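You operate a simulated robot arm through the tools that you are given. There is no shell and no other tool.

Carry out the task below with a simulated robot arm. There is one attempt and no reset: what you move stays moved.

TASK
Fit the missing type by the card and print once on film.
Fine: at the test bench; holder in, latch shut, then heat as the card says, ready lamp, motor on, one press, motor off again.

It is judged by the outcome, as a careful person would: the job done as asked, and still so three seconds after it is handed in. It fails if anything else is knocked over, pushed out of place, dropped, spilled or broken.

THE ROBOT
A 6-joint arm with a two-finger gripper, fixed in place. Base frame: the origin is at the foot of the arm, x ahead of it, y to its left, z up. Lengths are in mm, angles in degrees, forces in N, time in s.
Its first joint turns from -166.0 to 166.0 degrees. Payload 2.45 kg.
The tool frame sits at the grasp point between the pads (the TCP): z along the fingers, y along the line on which they close. The tips reach 20 mm beyond it. Largest opening 140 mm; the body of the gripper starts 168 mm behind the TCP.
Orientation is that of the tool frame in the base frame, as [roll, pitch, yaw] about the fixed x, y, z axes, in that order (R = Rz(yaw) Ry(pitch) Rx(roll)). With the fingers straight down and closing along the base's y, the tool's x points along the base's -x, its y along +y and its z along -z.

THE INTERFACE
- The arm moves only by the tool send_rows. Its argument "plan" is a list of rows, each a list of 7 numbers: the gripper command, from -1 (shut) to 1 (fully open), values between in proportion, then the shift along the tool's x, y, z in units of 30 mm (1.0 is 30 mm), then the turn, a rotation vector about the tool's x, y, z in units of 5 degrees (1.0 is 5 degrees). In form: [[fingers, tx, ty, tz, ax, ay, az], ...]. A call has 1 to 20 rows; each row shifts and turns the commanded pose from where the row before left it, along the tool's axes as they then stand. A call with a number of a shift or a turn outside -1 to 1 is refused whole. Each row takes 0.2 s and may step no farther than 50 mm and 8.6 degrees from the row before; otherwise, or with a gripper value out of range, the whole call is refused. A pose out of reach is approached as far as the arm can. The call stops where the force on the tool passes 90 N (or 10 N more than at its start, if that is more) or the arm is blocked; 0.2 s more then pass. Each finger travels about 45 mm/s and halts on what it meets, pressing with about 22 N; the grip force reading is that of the motor and also rises with nothing between the fingers. The clock runs only during rows and for 0.2 s after the last one: add rows that do not move to give the fingers time. It gives the time, the measured TCP pose, the force on the tool (base axes), the opening and the grip force at its end, in the units of the frame above (readings bear some noise), with the torque about the TCP (base axes, N m) and any sound that the robot's microphone picked up, and new pictures: "views" is both (left out), scene, wrist or none.
- Cameras (640 x 400 px; columns grow to the right, rows downward): "scene" is fixed at [51.2, 650.2, 1588.2]; the picture's right is [-0.56, -0.83, 0.00], its down [-0.24, 0.16, -0.96] and it looks along [0.79, -0.53, -0.29] (base axes); focal length 317 px, centre (320, 200). "wrist" rides on the gripper at [78, 11, -209] in the tool frame; the picture's right is [-0.14, 0.99, 0.00], its down [-0.92, -0.13, -0.37] and it looks along [-0.37, -0.05, 0.93] (tool axes); focal length 280 px, centre (320, 200).
- locate(camera, pixels): there is no depth. For up to 12 entries [column, row, z] of the newest picture of that camera ("zoom" is the newest enlarged one), the place [x, y] in the base frame at which the ray of that pixel passes the height z, good to about 3 mm. No time passes.
- close_up(camera, box): a new picture of the part [left, top, right, bottom] of that camera's present view, enlarged. No time passes.
- sign_off(): hands the job in; it is judged then, once.

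Leave the gripper open and the arm clear of the work at the hand-in unless told otherwise.

The tools are called after ">>>" as a command line: name --pt "numbers of a row" for each row, then --argument value for the rest, lists and objects as JSON in quotes. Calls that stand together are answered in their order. send_rows: Moves the arm, as the interface text tells. Its arguments: {"type":"object","properties":{"plan":{"type":"array","items":{"type":"array","items":{"type":"number"}}},"views":{"type":"string","enum":["both","scene","wrist","none"]}},"required":["plan"]} The other tools are called the same way: locate (camera, pixels) gives the place at which the rays of pixels pass given heights; close_up (camera, box) takes an enlarged picture of a part of a camera's view; sign_off () hands the job in.

At the start:

```text
clock: 0.0
tool_pos: [534.0, 188.0, 1449.4]
orientation: [180.0, 0.0, 180.0]
contact_force: [-0.1, -0.2, -0.4]
wrist_torque: [0.0, -0.02, -0.01]
grip_width: 140.0
grip_force: 0.1
```

scene: 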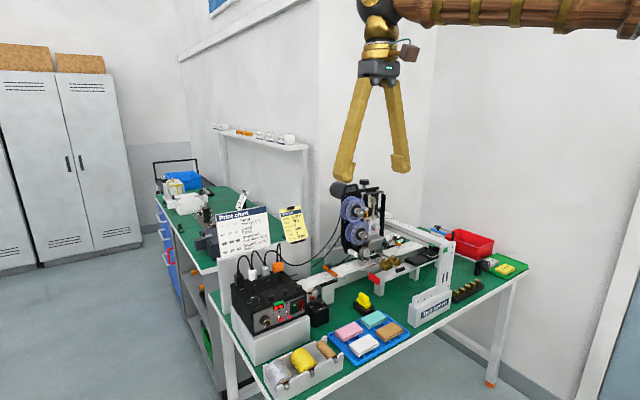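
wrist: 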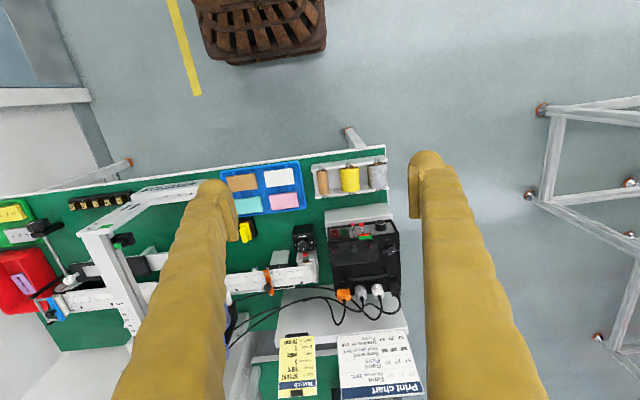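

I see a bench with a printer, a control box, a print chart, and a yellow note. First I take enlarged views of the cards, the control box and the printer.

>>> close_up --camera "scene" --box '[210, 200, 310, 262]'

>>> close_up --camera "wrist" --box '[270, 325, 430, 400]'

>>> close_up --camera "scene" --box '[225, 240, 345, 340]'

>>> close_up --camera "scene" --box '[320, 175, 460, 285]'

>>> close_up --camera "scene" --box '[400, 220, 540, 330]'

>>> close_up --camera "wrist" --box '[0, 160, 240, 340]'

>>> close_up --camera "wrist" --box '[210, 150, 420, 320]'

```text
6.40 times, centred on (260, 231) of scene
```

zoom: 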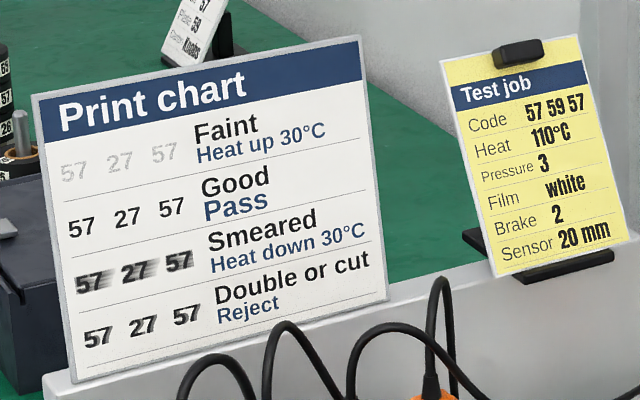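

```text
4.00 times, centred on (350, 362) of wrist
```

zoom: 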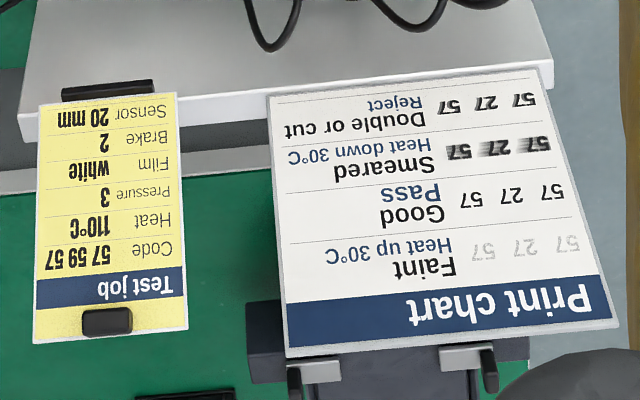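

```text
4.00 times, centred on (285, 290) of scene
```

zoom: 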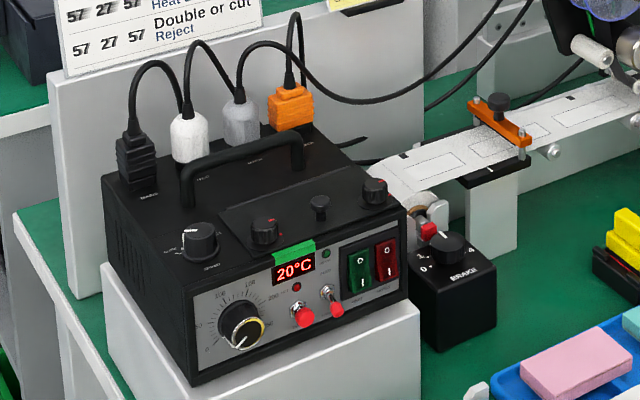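

```text
3.64 times, centred on (390, 230) of scene
```

zoom: 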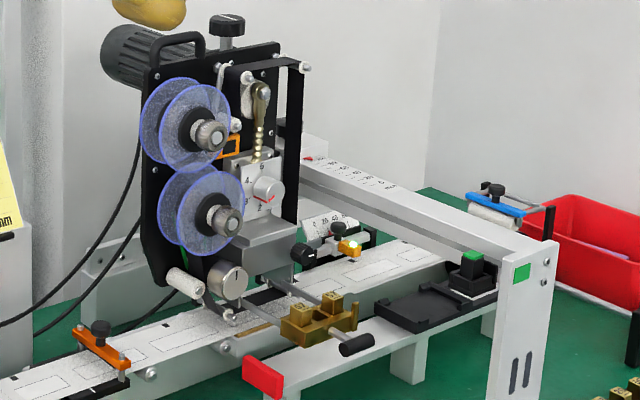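

```text
3.64 times, centred on (470, 275) of scene
```

zoom: 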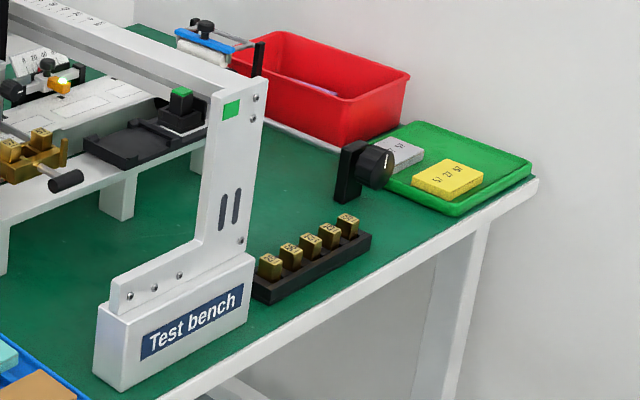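

```text
2.22 times, centred on (120, 250) of wrist
```

zoom: 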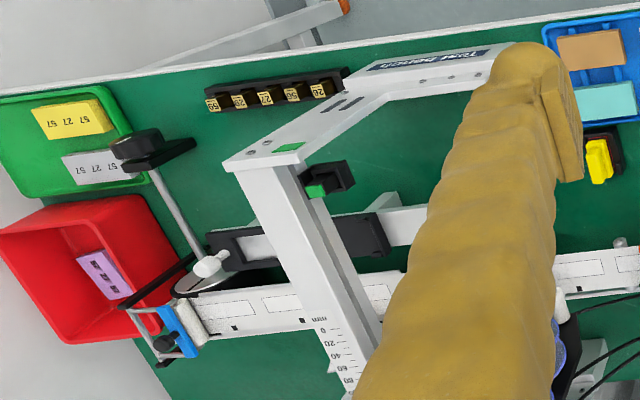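

```text
2.35 times, centred on (315, 235) of wrist
```

zoom: 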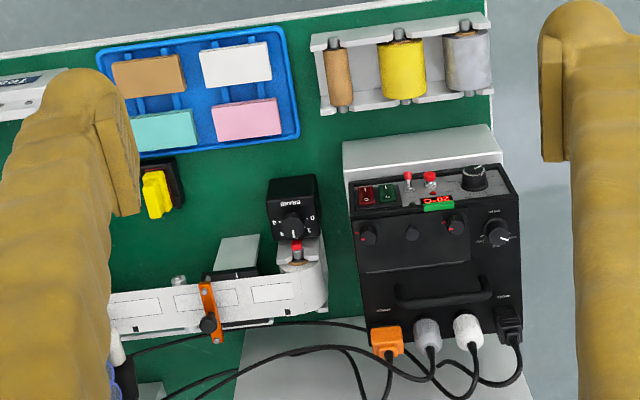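

The card reads code 57 59 57, heat 110 °C, pressure 3, film white, brake 2, sensor 20 mm. I zoom further into the holder, the type rack and the control panel.

>>> close_up --camera "scene" --box '[380, 245, 430, 280]'

>>> close_up --camera "scene" --box '[450, 275, 490, 305]'

>>> close_up --camera "scene" --box '[265, 290, 330, 335]'

>>> close_up --camera "scene" --box '[365, 180, 415, 270]'

>>> close_up --camera "scene" --box '[250, 265, 330, 310]'

>>> close_up --camera "scene" --box '[320, 280, 380, 320]'

>>> close_up --camera "scene" --box '[150, 150, 260, 250]'

>>> close_up --camera "wrist" --box '[60, 185, 140, 215]'

```text
11.43 times, centred on (405, 262) of scene
```

zoom: 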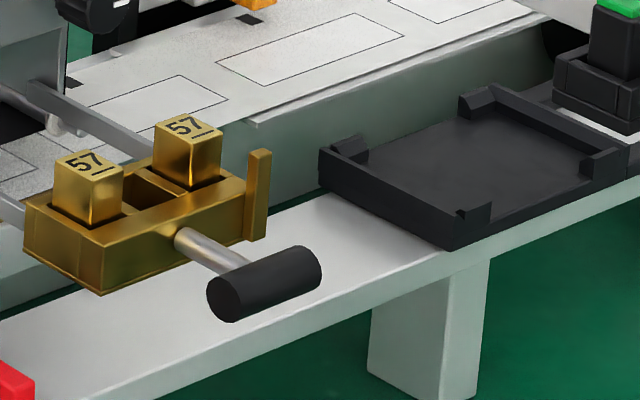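

```text
13.33 times, centred on (470, 290) of scene
```

zoom: 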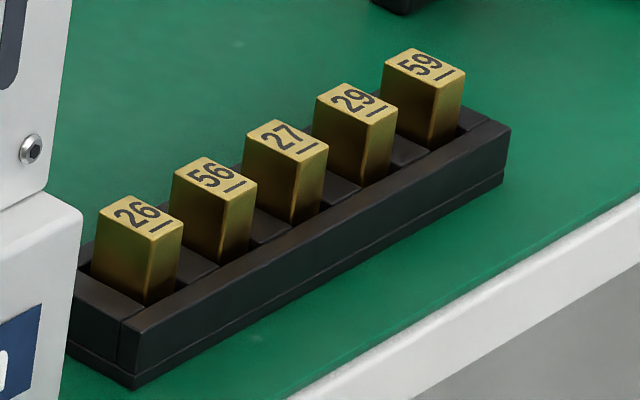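

```text
8.89 times, centred on (298, 312) of scene
```

zoom: 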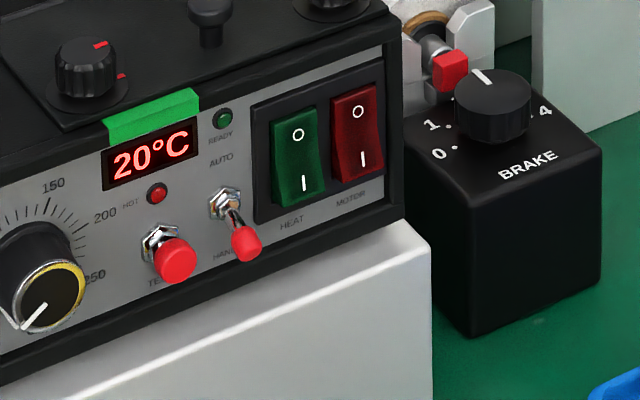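

```text
4.44 times, centred on (390, 225) of scene
```

zoom: 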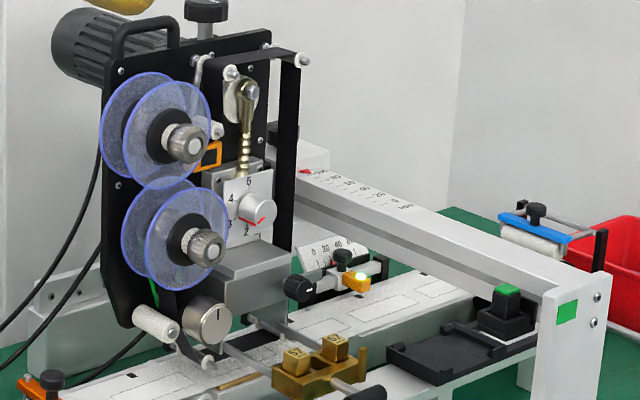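

```text
8.00 times, centred on (290, 288) of scene
```

zoom: 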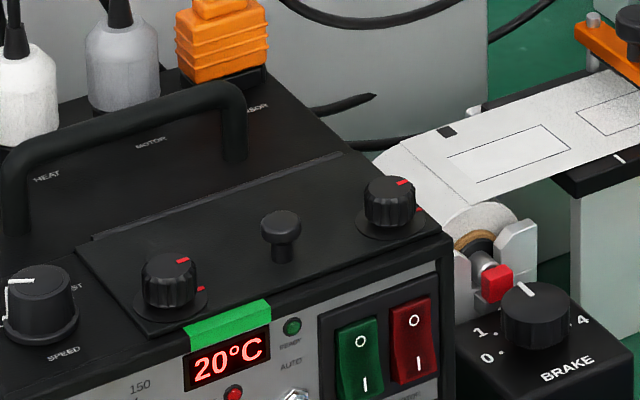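

```text
10.00 times, centred on (350, 300) of scene
```

zoom: 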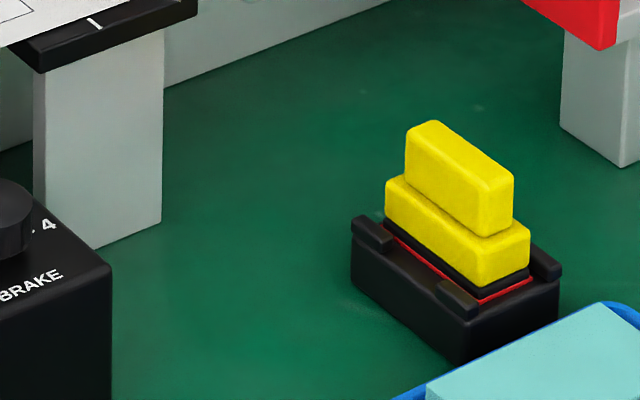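

```text
4.00 times, centred on (205, 200) of scene
```

zoom: 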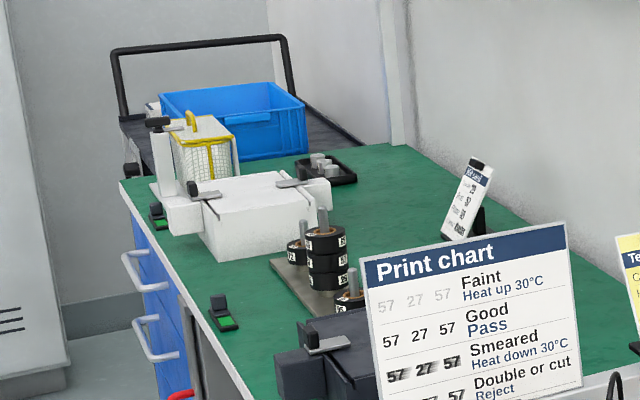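

```text
8.00 times, centred on (100, 200) of wrist
```

zoom: 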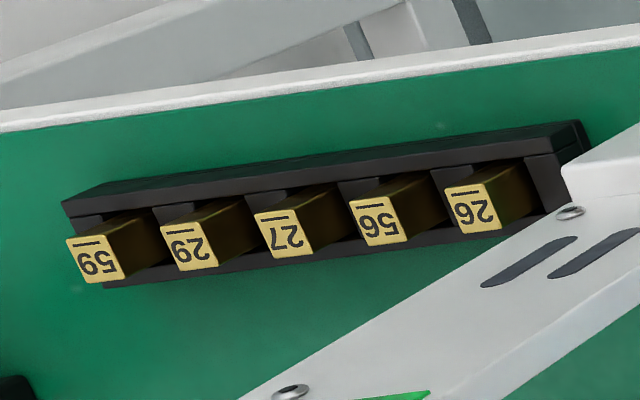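

To get heights, I query the same points in both cameras: type 59 (scene 478,280; wrist 72,208), the holder handle, and the switch panel.

>>> locate --camera "scene" --pixels '[[477.9, 280.1, 700], [477.9, 280.1, 800], [477.9, 280.1, 900], [477.9, 280.1, 1000], [294.6, 306, 900], [294.6, 306, 1000], [363.5, 297, 800], [363.5, 297, 900]]'

>>> locate --camera "wrist" --pixels '[[72.1, 207.8, 700], [72.1, 207.8, 800], [72.1, 207.8, 900], [72.1, 207.8, 1000], [370, 237, 900], [370, 237, 1000], [246, 231, 800], [246, 231, 900]]'

```text
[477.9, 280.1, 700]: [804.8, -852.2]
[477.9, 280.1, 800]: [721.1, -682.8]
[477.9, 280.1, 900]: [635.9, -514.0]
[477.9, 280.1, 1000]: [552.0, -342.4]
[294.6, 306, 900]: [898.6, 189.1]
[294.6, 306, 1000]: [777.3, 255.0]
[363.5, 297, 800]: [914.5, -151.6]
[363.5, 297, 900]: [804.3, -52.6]
```

```text
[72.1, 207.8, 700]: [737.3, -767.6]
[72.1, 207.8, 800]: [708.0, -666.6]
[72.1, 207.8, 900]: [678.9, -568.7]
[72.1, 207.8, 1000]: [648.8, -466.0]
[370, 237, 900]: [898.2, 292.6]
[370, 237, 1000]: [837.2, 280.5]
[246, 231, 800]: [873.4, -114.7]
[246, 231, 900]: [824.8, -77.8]
```

Type 59's top is around (701, -645, 823). I now swing the arm to the right and slightly down for a better wrist view of the printer.

>>> send_rows --pt "1 0 -1 0 0 0 0" --pt "1 0 -1 0 0 0 0" --pt "1 0 -1 0 0 0 0" --pt "1 0 -1 0 0 0 0" --pt "1 0 -1 0 0 0 0" --pt "1 0 -1 0 0 0 0" --pt "1 0 -1 0 0 0 0" --pt "1 0 -1 0 0 0 0" --pt "1 0 -1 0 0 0 0" --pt "1 0 -1 0 0 0 0" --pt "1 0 -1 0 0 0 0" --pt "1 0 -1 0 0 0 0" --pt "1 0 -1 0 0 0 0" --pt "1 0 -1 0 0 0 0"

```text
clock: 3.0
tool_pos: [535.1, -233.5, 1449.4]
orientation: [-179.9, 0.1, 180.0]
contact_force: [0.8, 0.0, 0.3]
wrist_torque: [-0.01, -0.02, -0.05]
grip_width: 140.1
grip_force: 0.1
```

scene: 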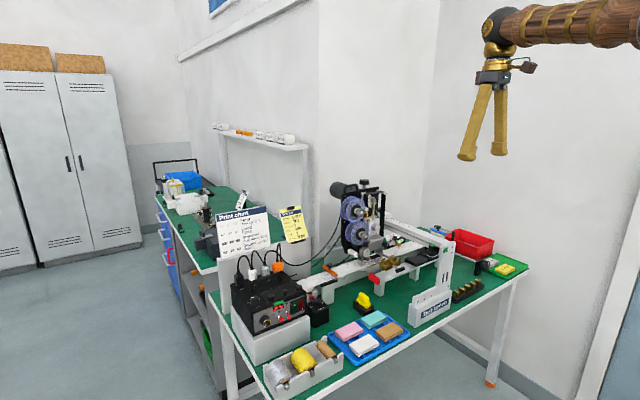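
wrist: 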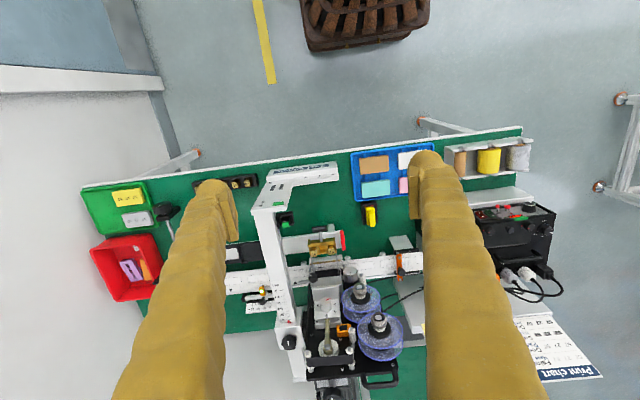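

Now the printer is visible between the fingers. I zoom into it from this top view.

>>> close_up --camera "wrist" --box '[235, 190, 415, 310]'

>>> close_up --camera "wrist" --box '[270, 280, 410, 400]'

>>> close_up --camera "wrist" --box '[290, 220, 360, 290]'

>>> close_up --camera "wrist" --box '[230, 260, 300, 310]'

>>> close_up --camera "wrist" --box '[340, 140, 560, 280]'

>>> close_up --camera "scene" --box '[370, 250, 430, 290]'

```text
3.33 times, centred on (325, 250) of wrist
```

zoom: 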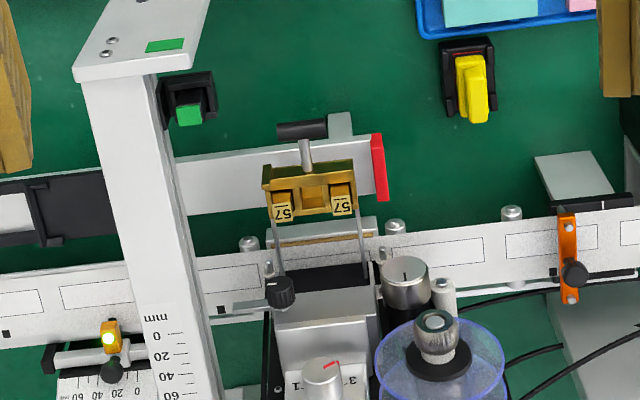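

```text
3.33 times, centred on (340, 340) of wrist
```

zoom: 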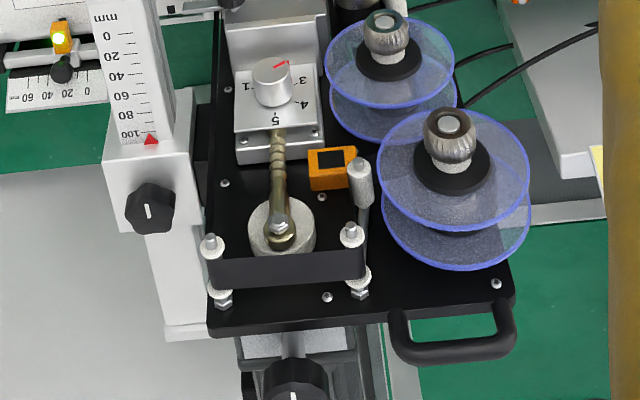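

```text
5.71 times, centred on (325, 255) of wrist
```

zoom: 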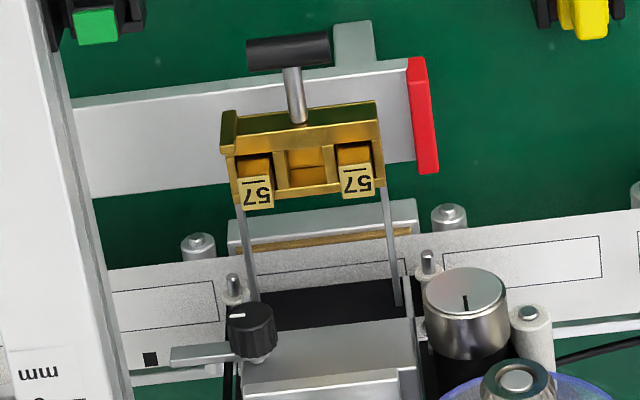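

```text
8.00 times, centred on (265, 285) of wrist
```

zoom: 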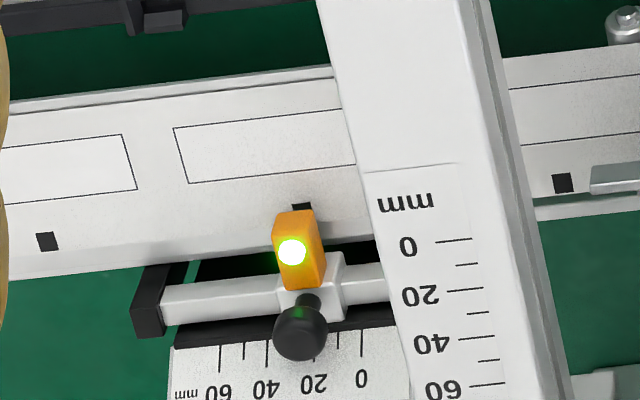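

```text
2.86 times, centred on (450, 210) of wrist
```

zoom: 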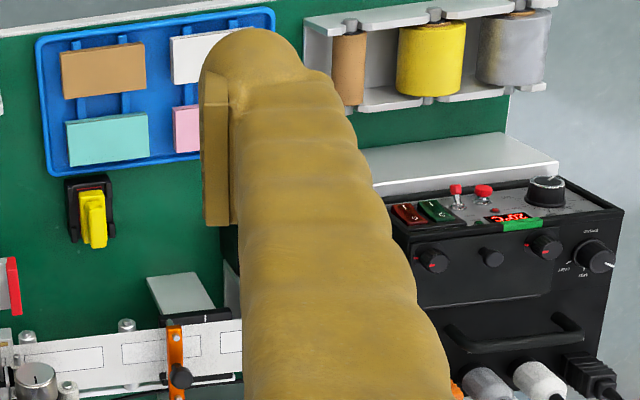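

```text
10.00 times, centred on (400, 270) of scene
```

zoom: 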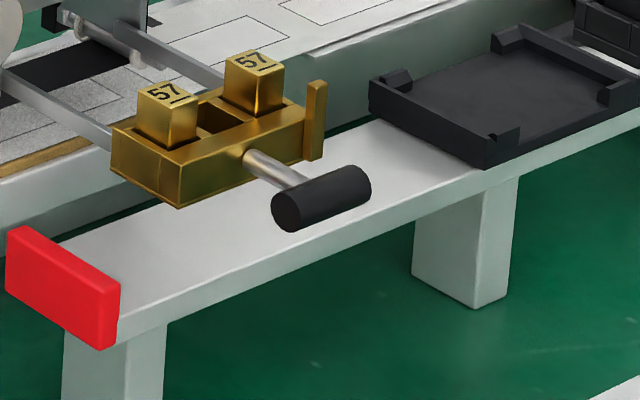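

I triangulate the main points: holder handle, latch knob, red block end, pressure knob, printer top, green button, yellow button.

>>> locate --camera "scene" --pixels '[[400, 262.8, 850], [400, 262.8, 950], [384.3, 248.5, 850], [384.3, 248.5, 950], [377.5, 256.4, 850], [377.5, 256.4, 950], [433, 236.5, 850], [433, 236.5, 950], [362, 183, 1000], [362, 183, 1100]]'

>>> locate --camera "wrist" --pixels '[[319.7, 219.1, 850], [319.7, 219.1, 950], [312.5, 266, 850], [312.5, 266, 950], [341, 247, 850], [341, 247, 950], [285, 217, 850], [285, 217, 950], [328, 395, 1000], [328, 395, 1100], [370, 216, 800], [370, 216, 900]]'

>>> close_up --camera "scene" --box '[360, 225, 410, 265]'

```text
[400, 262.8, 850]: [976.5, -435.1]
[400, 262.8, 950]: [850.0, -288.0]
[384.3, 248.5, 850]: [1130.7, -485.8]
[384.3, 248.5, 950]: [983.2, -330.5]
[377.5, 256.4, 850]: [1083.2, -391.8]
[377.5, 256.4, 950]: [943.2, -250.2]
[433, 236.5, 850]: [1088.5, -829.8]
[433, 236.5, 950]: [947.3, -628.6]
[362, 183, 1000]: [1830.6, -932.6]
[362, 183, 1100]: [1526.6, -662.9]
```

```text
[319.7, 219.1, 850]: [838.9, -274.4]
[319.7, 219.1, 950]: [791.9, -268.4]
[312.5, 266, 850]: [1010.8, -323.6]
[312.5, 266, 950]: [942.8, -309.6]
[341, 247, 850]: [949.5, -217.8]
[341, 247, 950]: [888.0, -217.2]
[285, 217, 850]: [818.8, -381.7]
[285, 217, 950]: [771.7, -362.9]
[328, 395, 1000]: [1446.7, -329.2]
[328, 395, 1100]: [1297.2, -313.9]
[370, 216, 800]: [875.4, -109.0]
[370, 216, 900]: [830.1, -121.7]
```

```text
10.00 times, centred on (385, 245) of scene
```

zoom: 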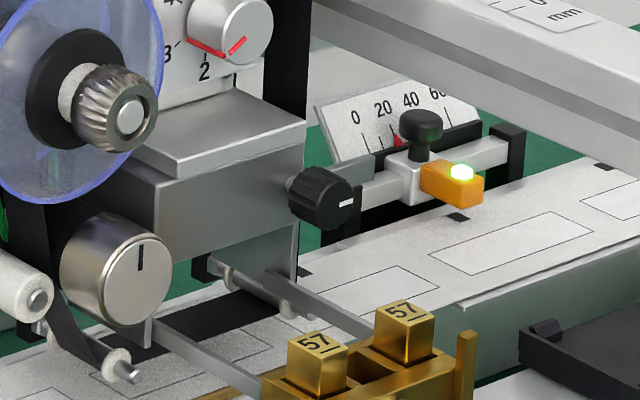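

Some pixel conversions of mine were off; I repeat the triangulation with corrected pixels.

>>> locate --camera "scene" --pixels '[[400, 269.8, 850], [400, 269.8, 950], [385, 244.7, 900], [385, 244.7, 1000], [374, 276, 850], [374, 276, 950], [431.8, 246.7, 850], [431.8, 246.7, 950], [364, 295, 800], [364, 295, 900]]'

>>> locate --camera "wrist" --pixels '[[319.7, 228.7, 850], [319.7, 228.7, 950], [308.3, 276.9, 900], [308.3, 276.9, 1000], [342.9, 240.1, 850], [342.9, 240.1, 950], [286, 223.9, 850], [286, 223.9, 950], [370.6, 217, 800], [370.6, 217, 900]]'

```text
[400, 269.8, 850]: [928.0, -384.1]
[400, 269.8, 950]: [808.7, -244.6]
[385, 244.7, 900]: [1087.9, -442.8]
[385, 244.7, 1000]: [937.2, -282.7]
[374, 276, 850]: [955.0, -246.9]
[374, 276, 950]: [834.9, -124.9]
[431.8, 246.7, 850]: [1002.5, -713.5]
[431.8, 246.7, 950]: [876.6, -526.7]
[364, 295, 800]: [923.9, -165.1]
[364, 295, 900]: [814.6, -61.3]
```

```text
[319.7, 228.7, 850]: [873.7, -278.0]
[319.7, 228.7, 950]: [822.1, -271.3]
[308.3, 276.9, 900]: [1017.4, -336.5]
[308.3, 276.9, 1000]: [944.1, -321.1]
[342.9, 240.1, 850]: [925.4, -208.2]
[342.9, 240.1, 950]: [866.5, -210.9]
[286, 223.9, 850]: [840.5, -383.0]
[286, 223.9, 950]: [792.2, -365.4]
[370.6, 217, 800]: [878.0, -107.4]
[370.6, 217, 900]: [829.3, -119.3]
```

Holder handle ≈ (832,-273,930), latch knob ≈ (950,-325,980). A green button appears mounted near (747,-345,1048). I go lower for a detailed look.

>>> send_rows --pt "1 -0.9 -0.5 1 0 0 0" --pt "1 -0.9 -0.5 1 0 0 0" --pt "1 -0.9 -0.5 1 0 0 0" --pt "1 0 -0.5 1 0 0 0" --pt "1 0 -0.5 1 0 0 0" --pt "1 0 0 1 0 0 0" --pt "1 0 0 1 0 0 0"

```text
clock: 4.6
tool_pos: [614.2, -306.3, 1238.0]
orientation: [-179.9, 0.1, 180.0]
contact_force: [-1.0, -0.4, 0.2]
wrist_torque: [0.02, 0.01, 0.01]
grip_width: 140.2
grip_force: 0.1
```

scene: 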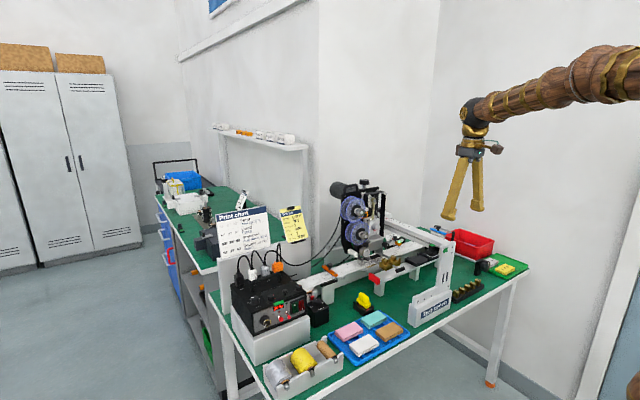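
wrist: 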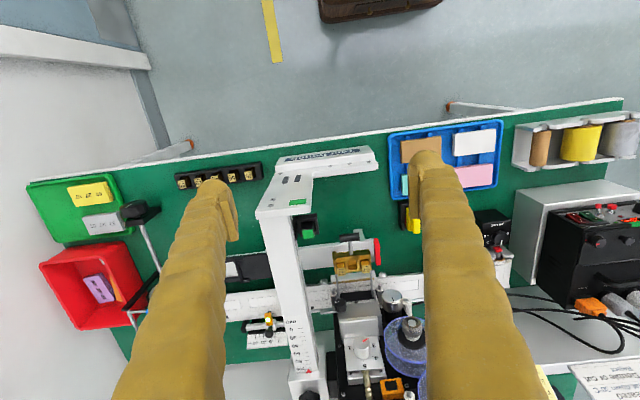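

>>> close_up --camera "wrist" --box '[300, 220, 420, 320]'

>>> close_up --camera "wrist" --box '[250, 140, 390, 240]'

>>> close_up --camera "wrist" --box '[160, 150, 280, 200]'

>>> close_up --camera "wrist" --box '[320, 300, 440, 400]'

>>> close_up --camera "wrist" --box '[480, 180, 640, 300]'

>>> close_up --camera "wrist" --box '[230, 300, 320, 360]'

```text
4.00 times, centred on (360, 270) of wrist
```

zoom: 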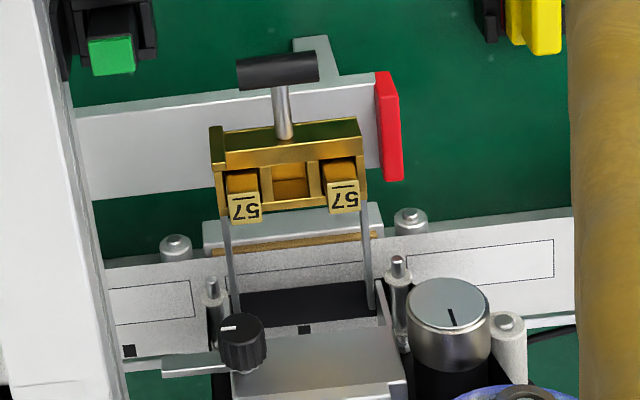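

```text
4.00 times, centred on (320, 190) of wrist
```

zoom: 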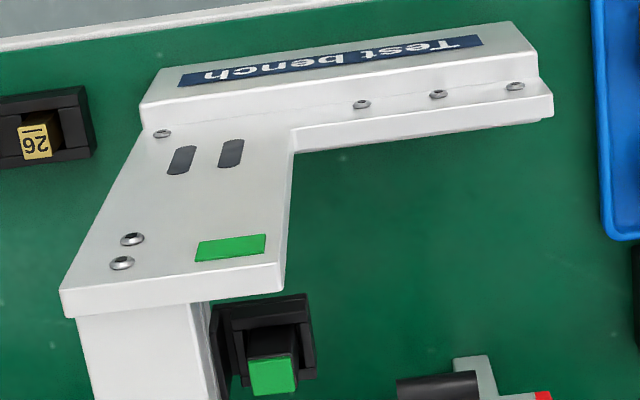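

```text
5.33 times, centred on (220, 175) of wrist
```

zoom: 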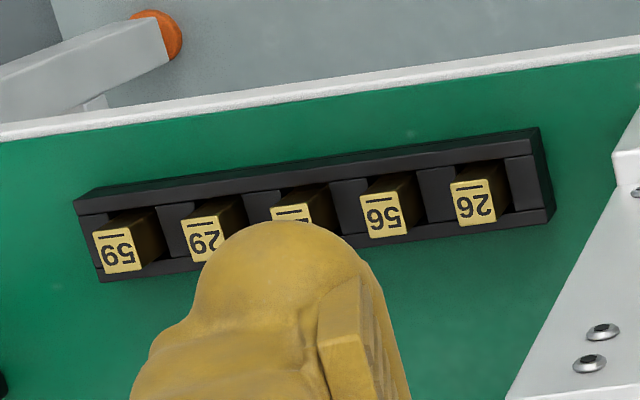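

```text
4.00 times, centred on (380, 350) of wrist
```

zoom: 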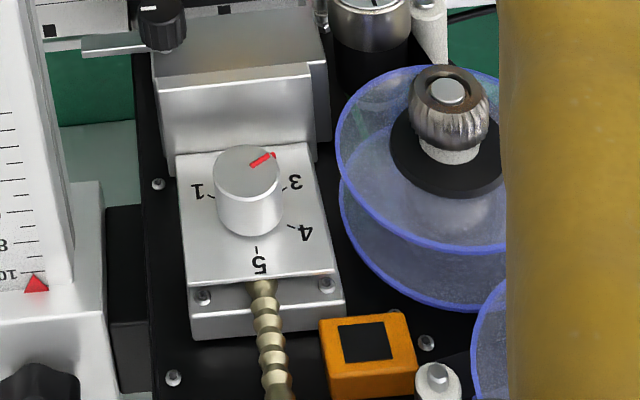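

```text
3.33 times, centred on (560, 240) of wrist
```

zoom: 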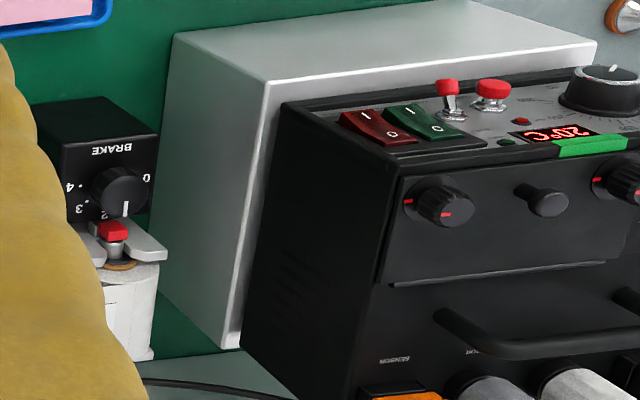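

```text
6.67 times, centred on (275, 330) of wrist
```

zoom: 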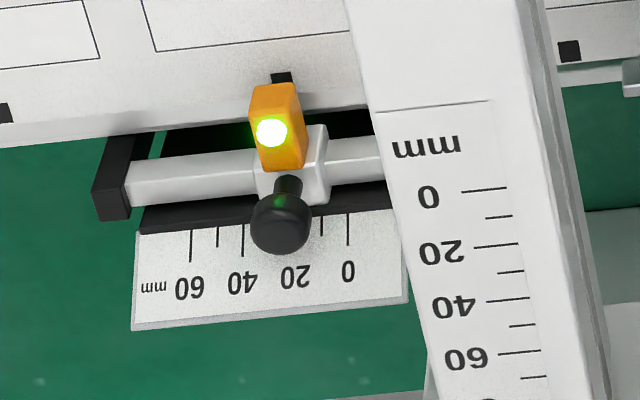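

Brake points at 2, sensor near 20, the pressure tick near 3, which already agree with the card. I take finer zooms of the control panel, the yellow item and the green button.

>>> close_up --camera "scene" --box '[255, 300, 300, 335]'

>>> close_up --camera "scene" --box '[285, 295, 310, 325]'

>>> close_up --camera "scene" --box '[420, 230, 460, 260]'

>>> close_up --camera "scene" --box '[350, 282, 378, 315]'

>>> close_up --camera "scene" --box '[370, 210, 400, 240]'

>>> close_up --camera "wrist" --box '[590, 195, 640, 240]'

```text
11.43 times, centred on (278, 318) of scene
```

zoom: 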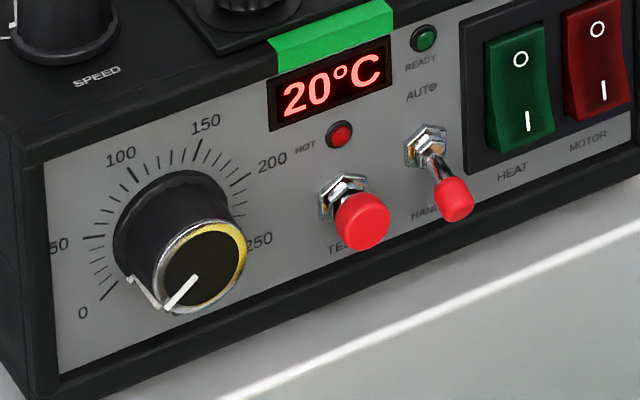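

```text
13.33 times, centred on (298, 310) of scene
```

zoom: 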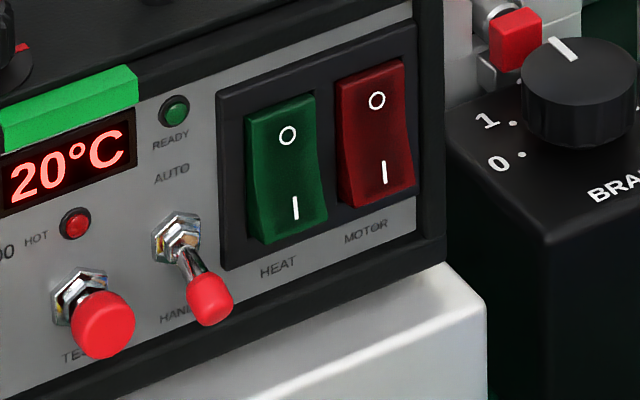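

```text
13.33 times, centred on (440, 245) of scene
```

zoom: 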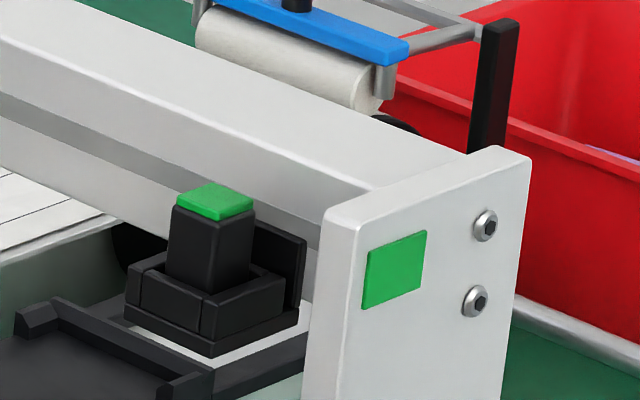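

```text
12.12 times, centred on (364, 298) of scene
```

zoom: 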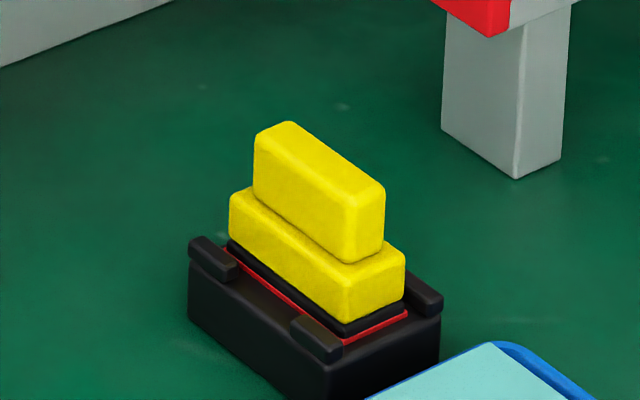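

```text
13.33 times, centred on (385, 225) of scene
```

zoom: 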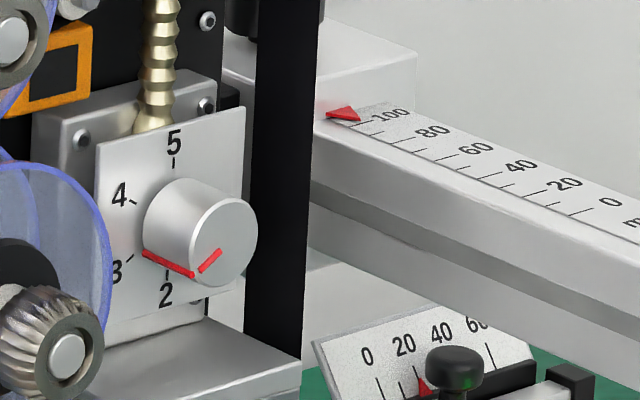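

```text
8.89 times, centred on (615, 218) of wrist
```

zoom: 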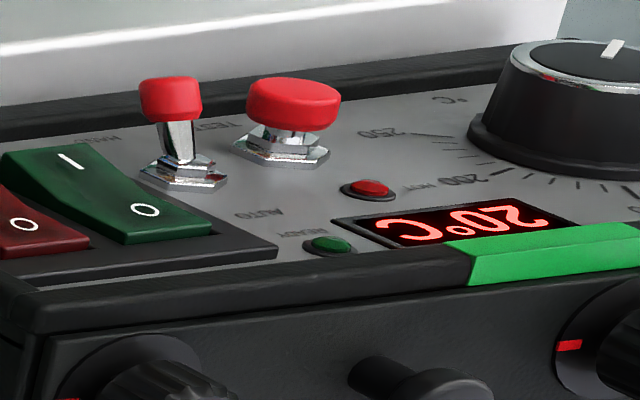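

Everything on the card other than code and heat seems set already (pressure 3, brake 2, sensor 20, HAND mode). I need a closer oblique look at the holder and latch, so I move closer and tilt the wrist forward 40°.

>>> send_rows --pt "1 -0.9 0 0.7 0 0 0" --pt "1 -0.9 0 0.7 0 0 0" --pt "1 -0.9 0 0.7 0 0 0" --pt "1 -0.9 0 0.7 0 0 0" --pt "1 0 0 0 0 -1 0" --pt "1 0 0 0 0 -1 0" --pt "1 0 0 0 0 -1 0" --pt "1 0 0 0 0 -1 0" --pt "1 0 0 0 0 -1 0" --pt "1 0 0 0 0 -1 0" --pt "1 0 0 0 0 -1 0" --pt "1 0 0 0 0 -1 0"

```text
clock: 7.2
tool_pos: [723.0, -308.2, 1155.3]
orientation: [180.0, 40.3, -180.0]
contact_force: [0.0, 0.7, 0.4]
wrist_torque: [-0.02, 0.0, 0.01]
grip_width: 139.9
grip_force: 0.1
```

scene: 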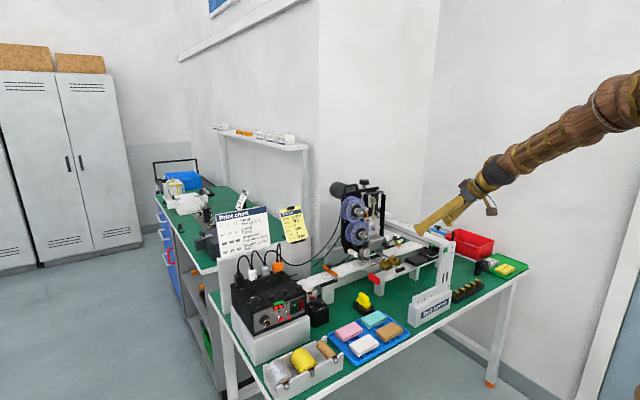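
wrist: 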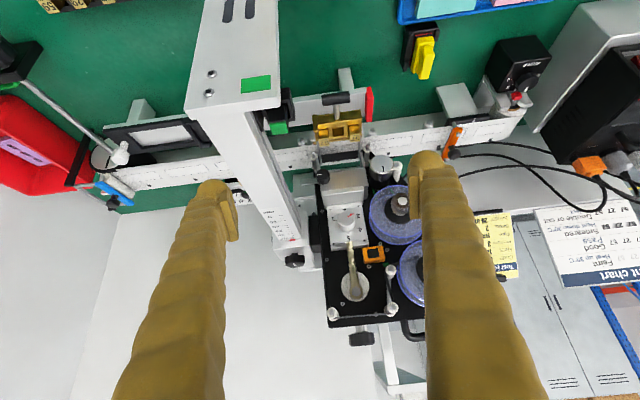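

>>> close_up --camera "wrist" --box '[255, 80, 405, 200]'

>>> close_up --camera "wrist" --box '[295, 150, 375, 210]'

>>> close_up --camera "wrist" --box '[300, 80, 380, 150]'

>>> close_up --camera "wrist" --box '[380, 10, 640, 170]'

```text
3.33 times, centred on (330, 140) of wrist
```

zoom: 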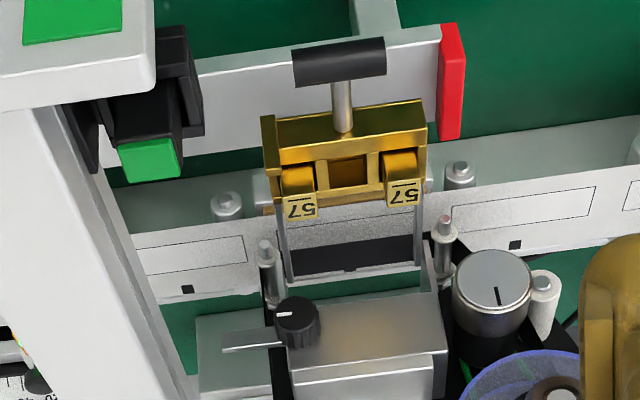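

```text
6.67 times, centred on (335, 180) of wrist
```

zoom: 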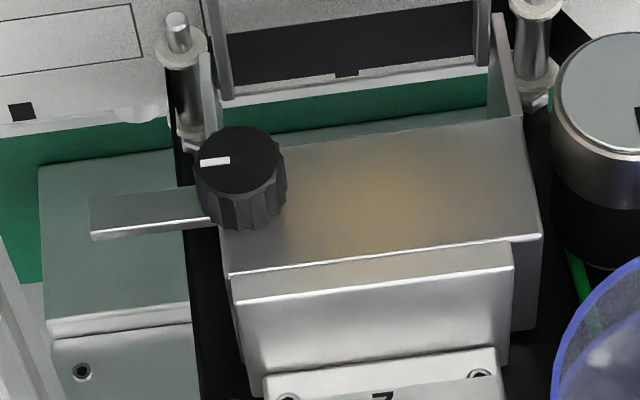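

```text
5.71 times, centred on (340, 115) of wrist
```

zoom: 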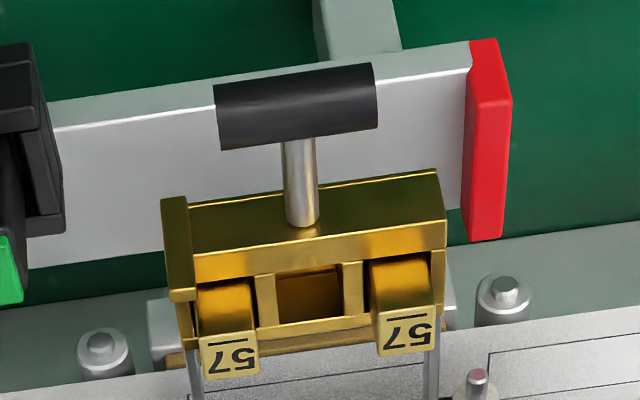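

```text
2.46 times, centred on (510, 90) of wrist
```

zoom: 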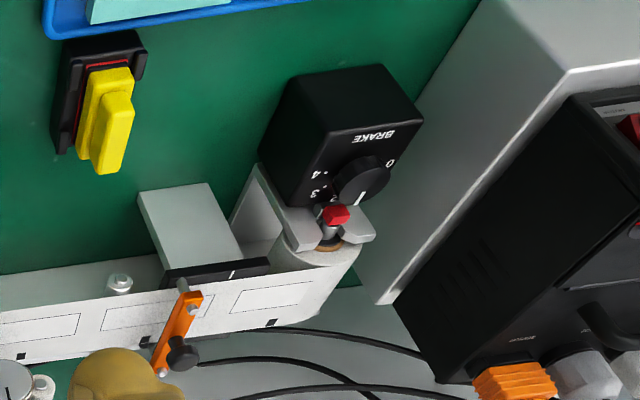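

The wrist image is upside down in world terms (world up = image down). I triangulate knob, bar end, types and tab from both cameras.

>>> locate --camera "wrist" --pixels '[[322.7, 174, 950], [322.7, 174, 1000], [300.6, 182, 950], [300.6, 182, 1000], [324, 143, 930], [324, 143, 980], [351.6, 138.8, 930], [351.6, 138.8, 980], [333, 98.6, 900], [333, 98.6, 950], [280.5, 107, 1030], [280.5, 107, 1080]]'

>>> locate --camera "scene" --pixels '[[386.5, 245.3, 950], [386.5, 245.3, 1000], [390.3, 241.8, 950], [390.3, 241.8, 1000], [393.4, 256.2, 930], [393.4, 256.2, 980], [384.5, 259.5, 930], [384.5, 259.5, 980], [400.3, 269.5, 900], [400.3, 269.5, 950], [399.7, 258.5, 930], [399.7, 258.5, 980]]'

```text
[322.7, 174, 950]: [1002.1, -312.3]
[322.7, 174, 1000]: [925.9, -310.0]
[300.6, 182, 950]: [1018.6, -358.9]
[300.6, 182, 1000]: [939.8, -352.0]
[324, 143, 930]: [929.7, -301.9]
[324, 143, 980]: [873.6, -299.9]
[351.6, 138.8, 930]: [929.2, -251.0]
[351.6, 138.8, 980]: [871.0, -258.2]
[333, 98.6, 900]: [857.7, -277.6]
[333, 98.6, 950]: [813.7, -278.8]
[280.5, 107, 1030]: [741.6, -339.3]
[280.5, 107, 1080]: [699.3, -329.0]
```

```text
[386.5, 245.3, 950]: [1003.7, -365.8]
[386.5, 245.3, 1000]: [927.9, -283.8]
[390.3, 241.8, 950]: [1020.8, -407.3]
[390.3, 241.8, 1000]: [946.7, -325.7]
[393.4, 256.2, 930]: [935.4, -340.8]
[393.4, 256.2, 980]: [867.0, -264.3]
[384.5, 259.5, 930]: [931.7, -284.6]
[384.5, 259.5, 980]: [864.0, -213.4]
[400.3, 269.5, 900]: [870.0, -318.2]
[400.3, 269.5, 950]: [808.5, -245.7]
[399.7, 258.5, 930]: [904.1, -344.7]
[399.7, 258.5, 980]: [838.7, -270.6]
```

Estimates: type tops in holder z≈954 at x≈902, y≈-301 and -254 (empty slot y≈-277); latch knob (952,-311,983), bar end (968,-354,982). I now level the tool and move over the type rack.

>>> send_rows --pt "1 0 0 0 0 1 0" --pt "1 0 0 0 0 1 0" --pt "1 0 0 0 0 1 0" --pt "1 0 0 0 0 1 0" --pt "1 0 0 0 0 1 0" --pt "1 0 0 0 0 1 0" --pt "1 0 0 0 0 1 0" --pt "1 0 0 0 0 1 0" --pt "1 0.5 -1 0 0 0 0" --pt "1 0.5 -1 0 0 0 0" --pt "1 0 -1 0 0 0 0" --pt "1 0 -1 0 0 0 0" --pt "1 0 -1 0 0 0 0" --pt "1 0 -1 0 0 0 0" --pt "1 0 -1 0 0 0 0" --pt "1 0 -1 0 0 0 0" --pt "1 0 -1 0 0 0 0" --views "none"

>>> send_rows --pt "1 0 0 0 0 0 -1" --pt "1 0 0 0 0 0 -1" --pt "1 0 0 0 0 0 -1" --pt "1 0 0 0 0 0 -1" --pt "1 0 0 0 0 0 -1" --pt "1 0 0 0 0 0 -1" --pt "1 0 0 0 0 0 -1" --pt "1 0 0 0 0 0 -1" --pt "1 0 0 0 0 0 -1" --pt "1 0 0 0 0 0 -1" --pt "1 0 0 0 0 0 -1" --pt "1 0 0 0 0 0 -1" --pt "1 0 0 0 0 0 -1" --pt "1 0 0 0 0 0 -1" --pt "1 0 0 0 0 0 -1" --pt "1 0 0 0 0 0 -1" --pt "1 0 0 0 0 0 -1" --pt "1 0 0 0 0 0 -1"

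```text
clock: 10.8
tool_pos: [694.1, -577.3, 1153.9]
orientation: [179.9, 0.2, 179.9]
contact_force: [-0.6, 0.6, 0.0]
wrist_torque: [0.02, -0.03, 0.0]
grip_width: 140.3
grip_force: 0.0
```

```text
clock: 14.6
tool_pos: [693.3, -576.8, 1154.3]
orientation: [-179.8, 0.0, -89.9]
contact_force: [-0.8, -0.9, -0.8]
wrist_torque: [-0.01, 0.01, -0.01]
grip_width: 139.9
grip_force: 0.1
```

scene: 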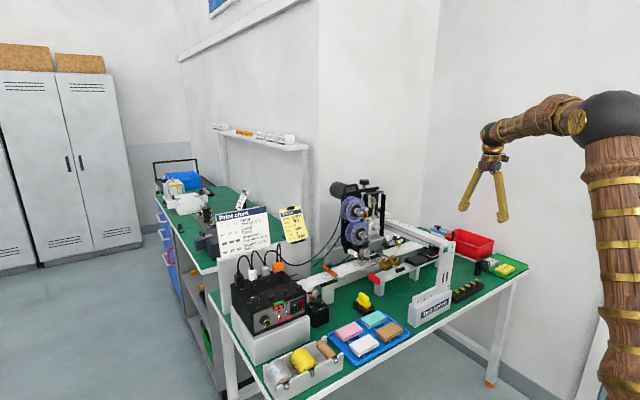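
wrist: 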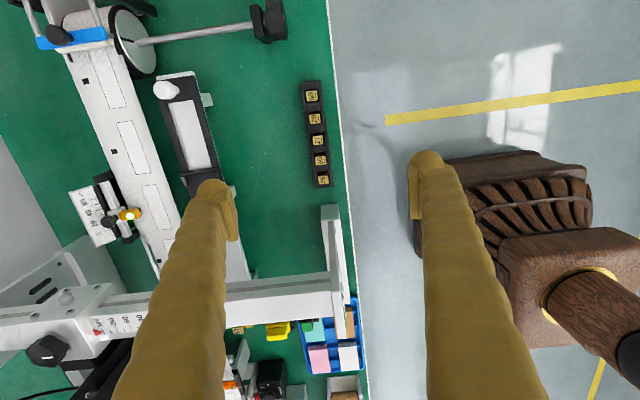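

Type rack visible at (315,135) in the wrist view. Zoom in.

>>> close_up --camera "wrist" --box '[270, 75, 360, 195]'

>>> locate --camera "wrist" --pixels '[[313, 96, 823], [315.5, 118.5, 823], [318, 139.5, 823], [321, 160, 823], [323, 180, 823], [313, 96, 780], [336, 60, 790], [340, 190, 790]]'

>>> locate --camera "scene" --pixels '[[477.9, 280.1, 810], [477.9, 280.1, 820], [477.9, 280.1, 830], [477.9, 280.1, 840]]'

```text
3.33 times, centred on (315, 135) of wrist
```

zoom: 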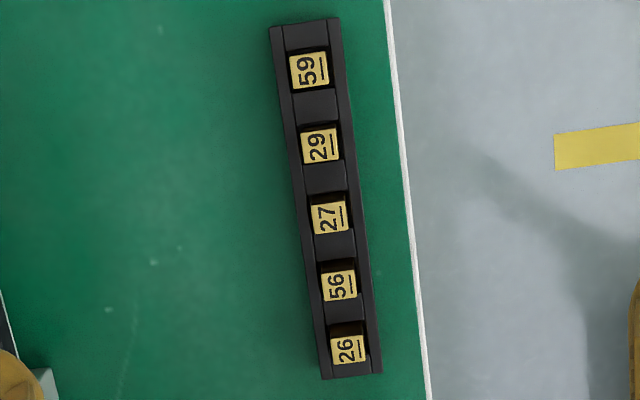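

```text
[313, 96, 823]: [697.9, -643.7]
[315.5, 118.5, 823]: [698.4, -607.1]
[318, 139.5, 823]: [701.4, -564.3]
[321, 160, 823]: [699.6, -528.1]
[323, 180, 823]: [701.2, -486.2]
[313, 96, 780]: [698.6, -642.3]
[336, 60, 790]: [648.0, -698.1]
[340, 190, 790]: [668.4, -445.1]
```

```text
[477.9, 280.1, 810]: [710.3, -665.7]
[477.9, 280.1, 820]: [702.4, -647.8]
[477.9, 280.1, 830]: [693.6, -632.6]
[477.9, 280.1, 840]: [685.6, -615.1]
```

59 is the end type at about (698,-643,822). I move above it, narrowing the fingers to ~60 mm, and stop at z≈870.

>>> send_rows --pt "-0.14 0.75 -0.1 1 0 0 0" --pt "-0.14 0.75 -0.07 1 0 0 0" --pt "-0.14 0.73 0 1 0 0 0" --pt "-0.14 0 0 1 0 0 0" --pt "-0.14 0 0 1 0 0 0" --pt "-0.14 0 0 1 0 0 0" --pt "-0.14 0 0 1 0 0 0" --pt "-0.14 0 0 1 0 0 0" --pt "-0.14 0 0 1 0 0 0" --pt "-0.14 0 0 0.5 0 0 0" --pt "-0.14 0 0 0 0 0 0"

```text
clock: 17.0
tool_pos: [698.6, -643.2, 868.9]
orientation: [-179.9, 0.0, -90.1]
contact_force: [0.7, 0.0, 0.7]
wrist_torque: [-0.01, 0.03, 0.03]
grip_width: 60.2
grip_force: 0.1
```

scene: 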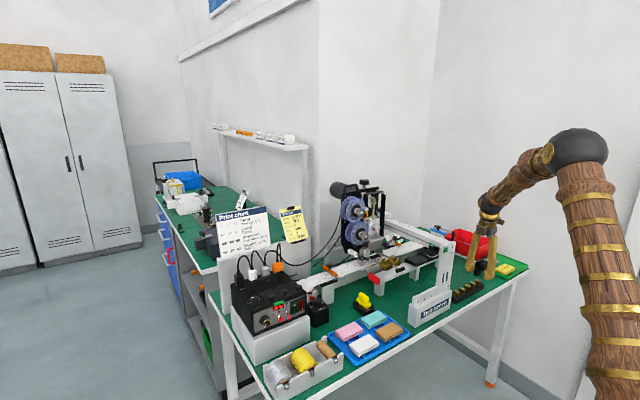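
wrist: 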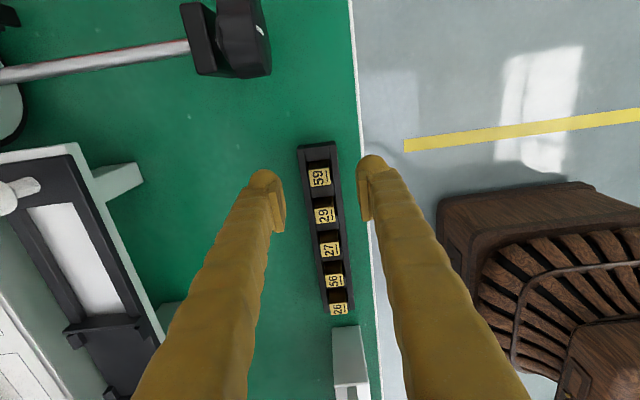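

>>> close_up --camera "wrist" --box '[250, 140, 400, 240]'

>>> close_up --camera "scene" --box '[440, 245, 520, 305]'

```text
4.00 times, centred on (325, 190) of wrist
```

zoom: 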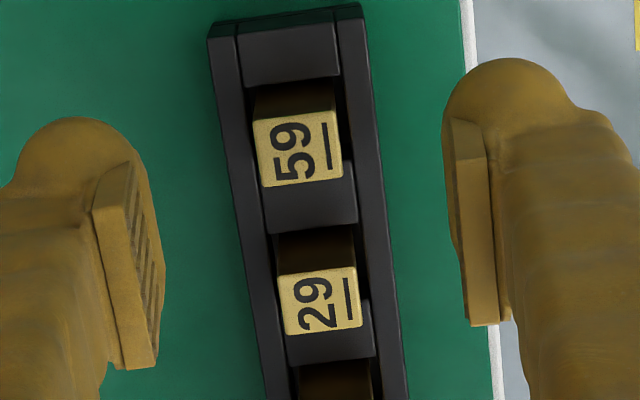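

```text
6.67 times, centred on (480, 275) of scene
```

zoom: 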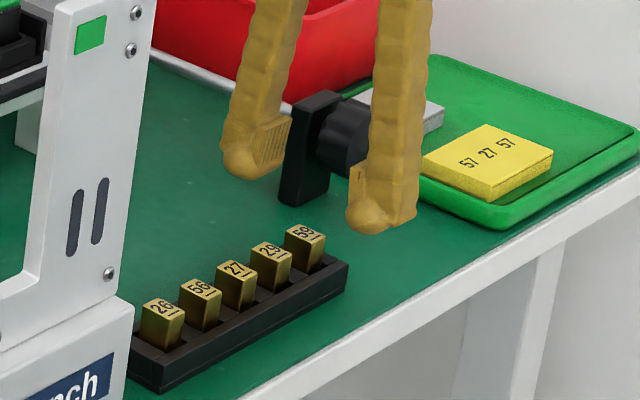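

>>> close_up --camera "wrist" --box '[295, 160, 345, 200]'

```text
10.00 times, centred on (320, 180) of wrist
```

zoom: 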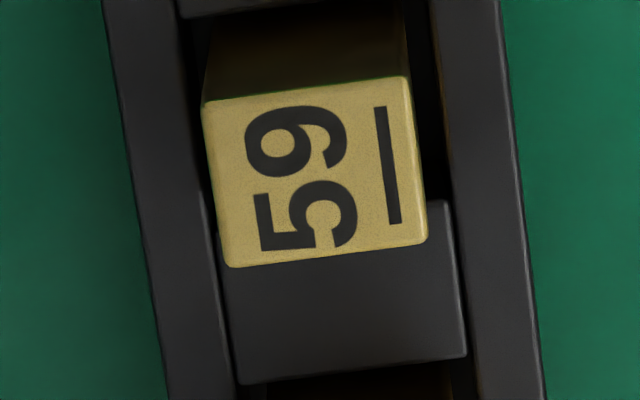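

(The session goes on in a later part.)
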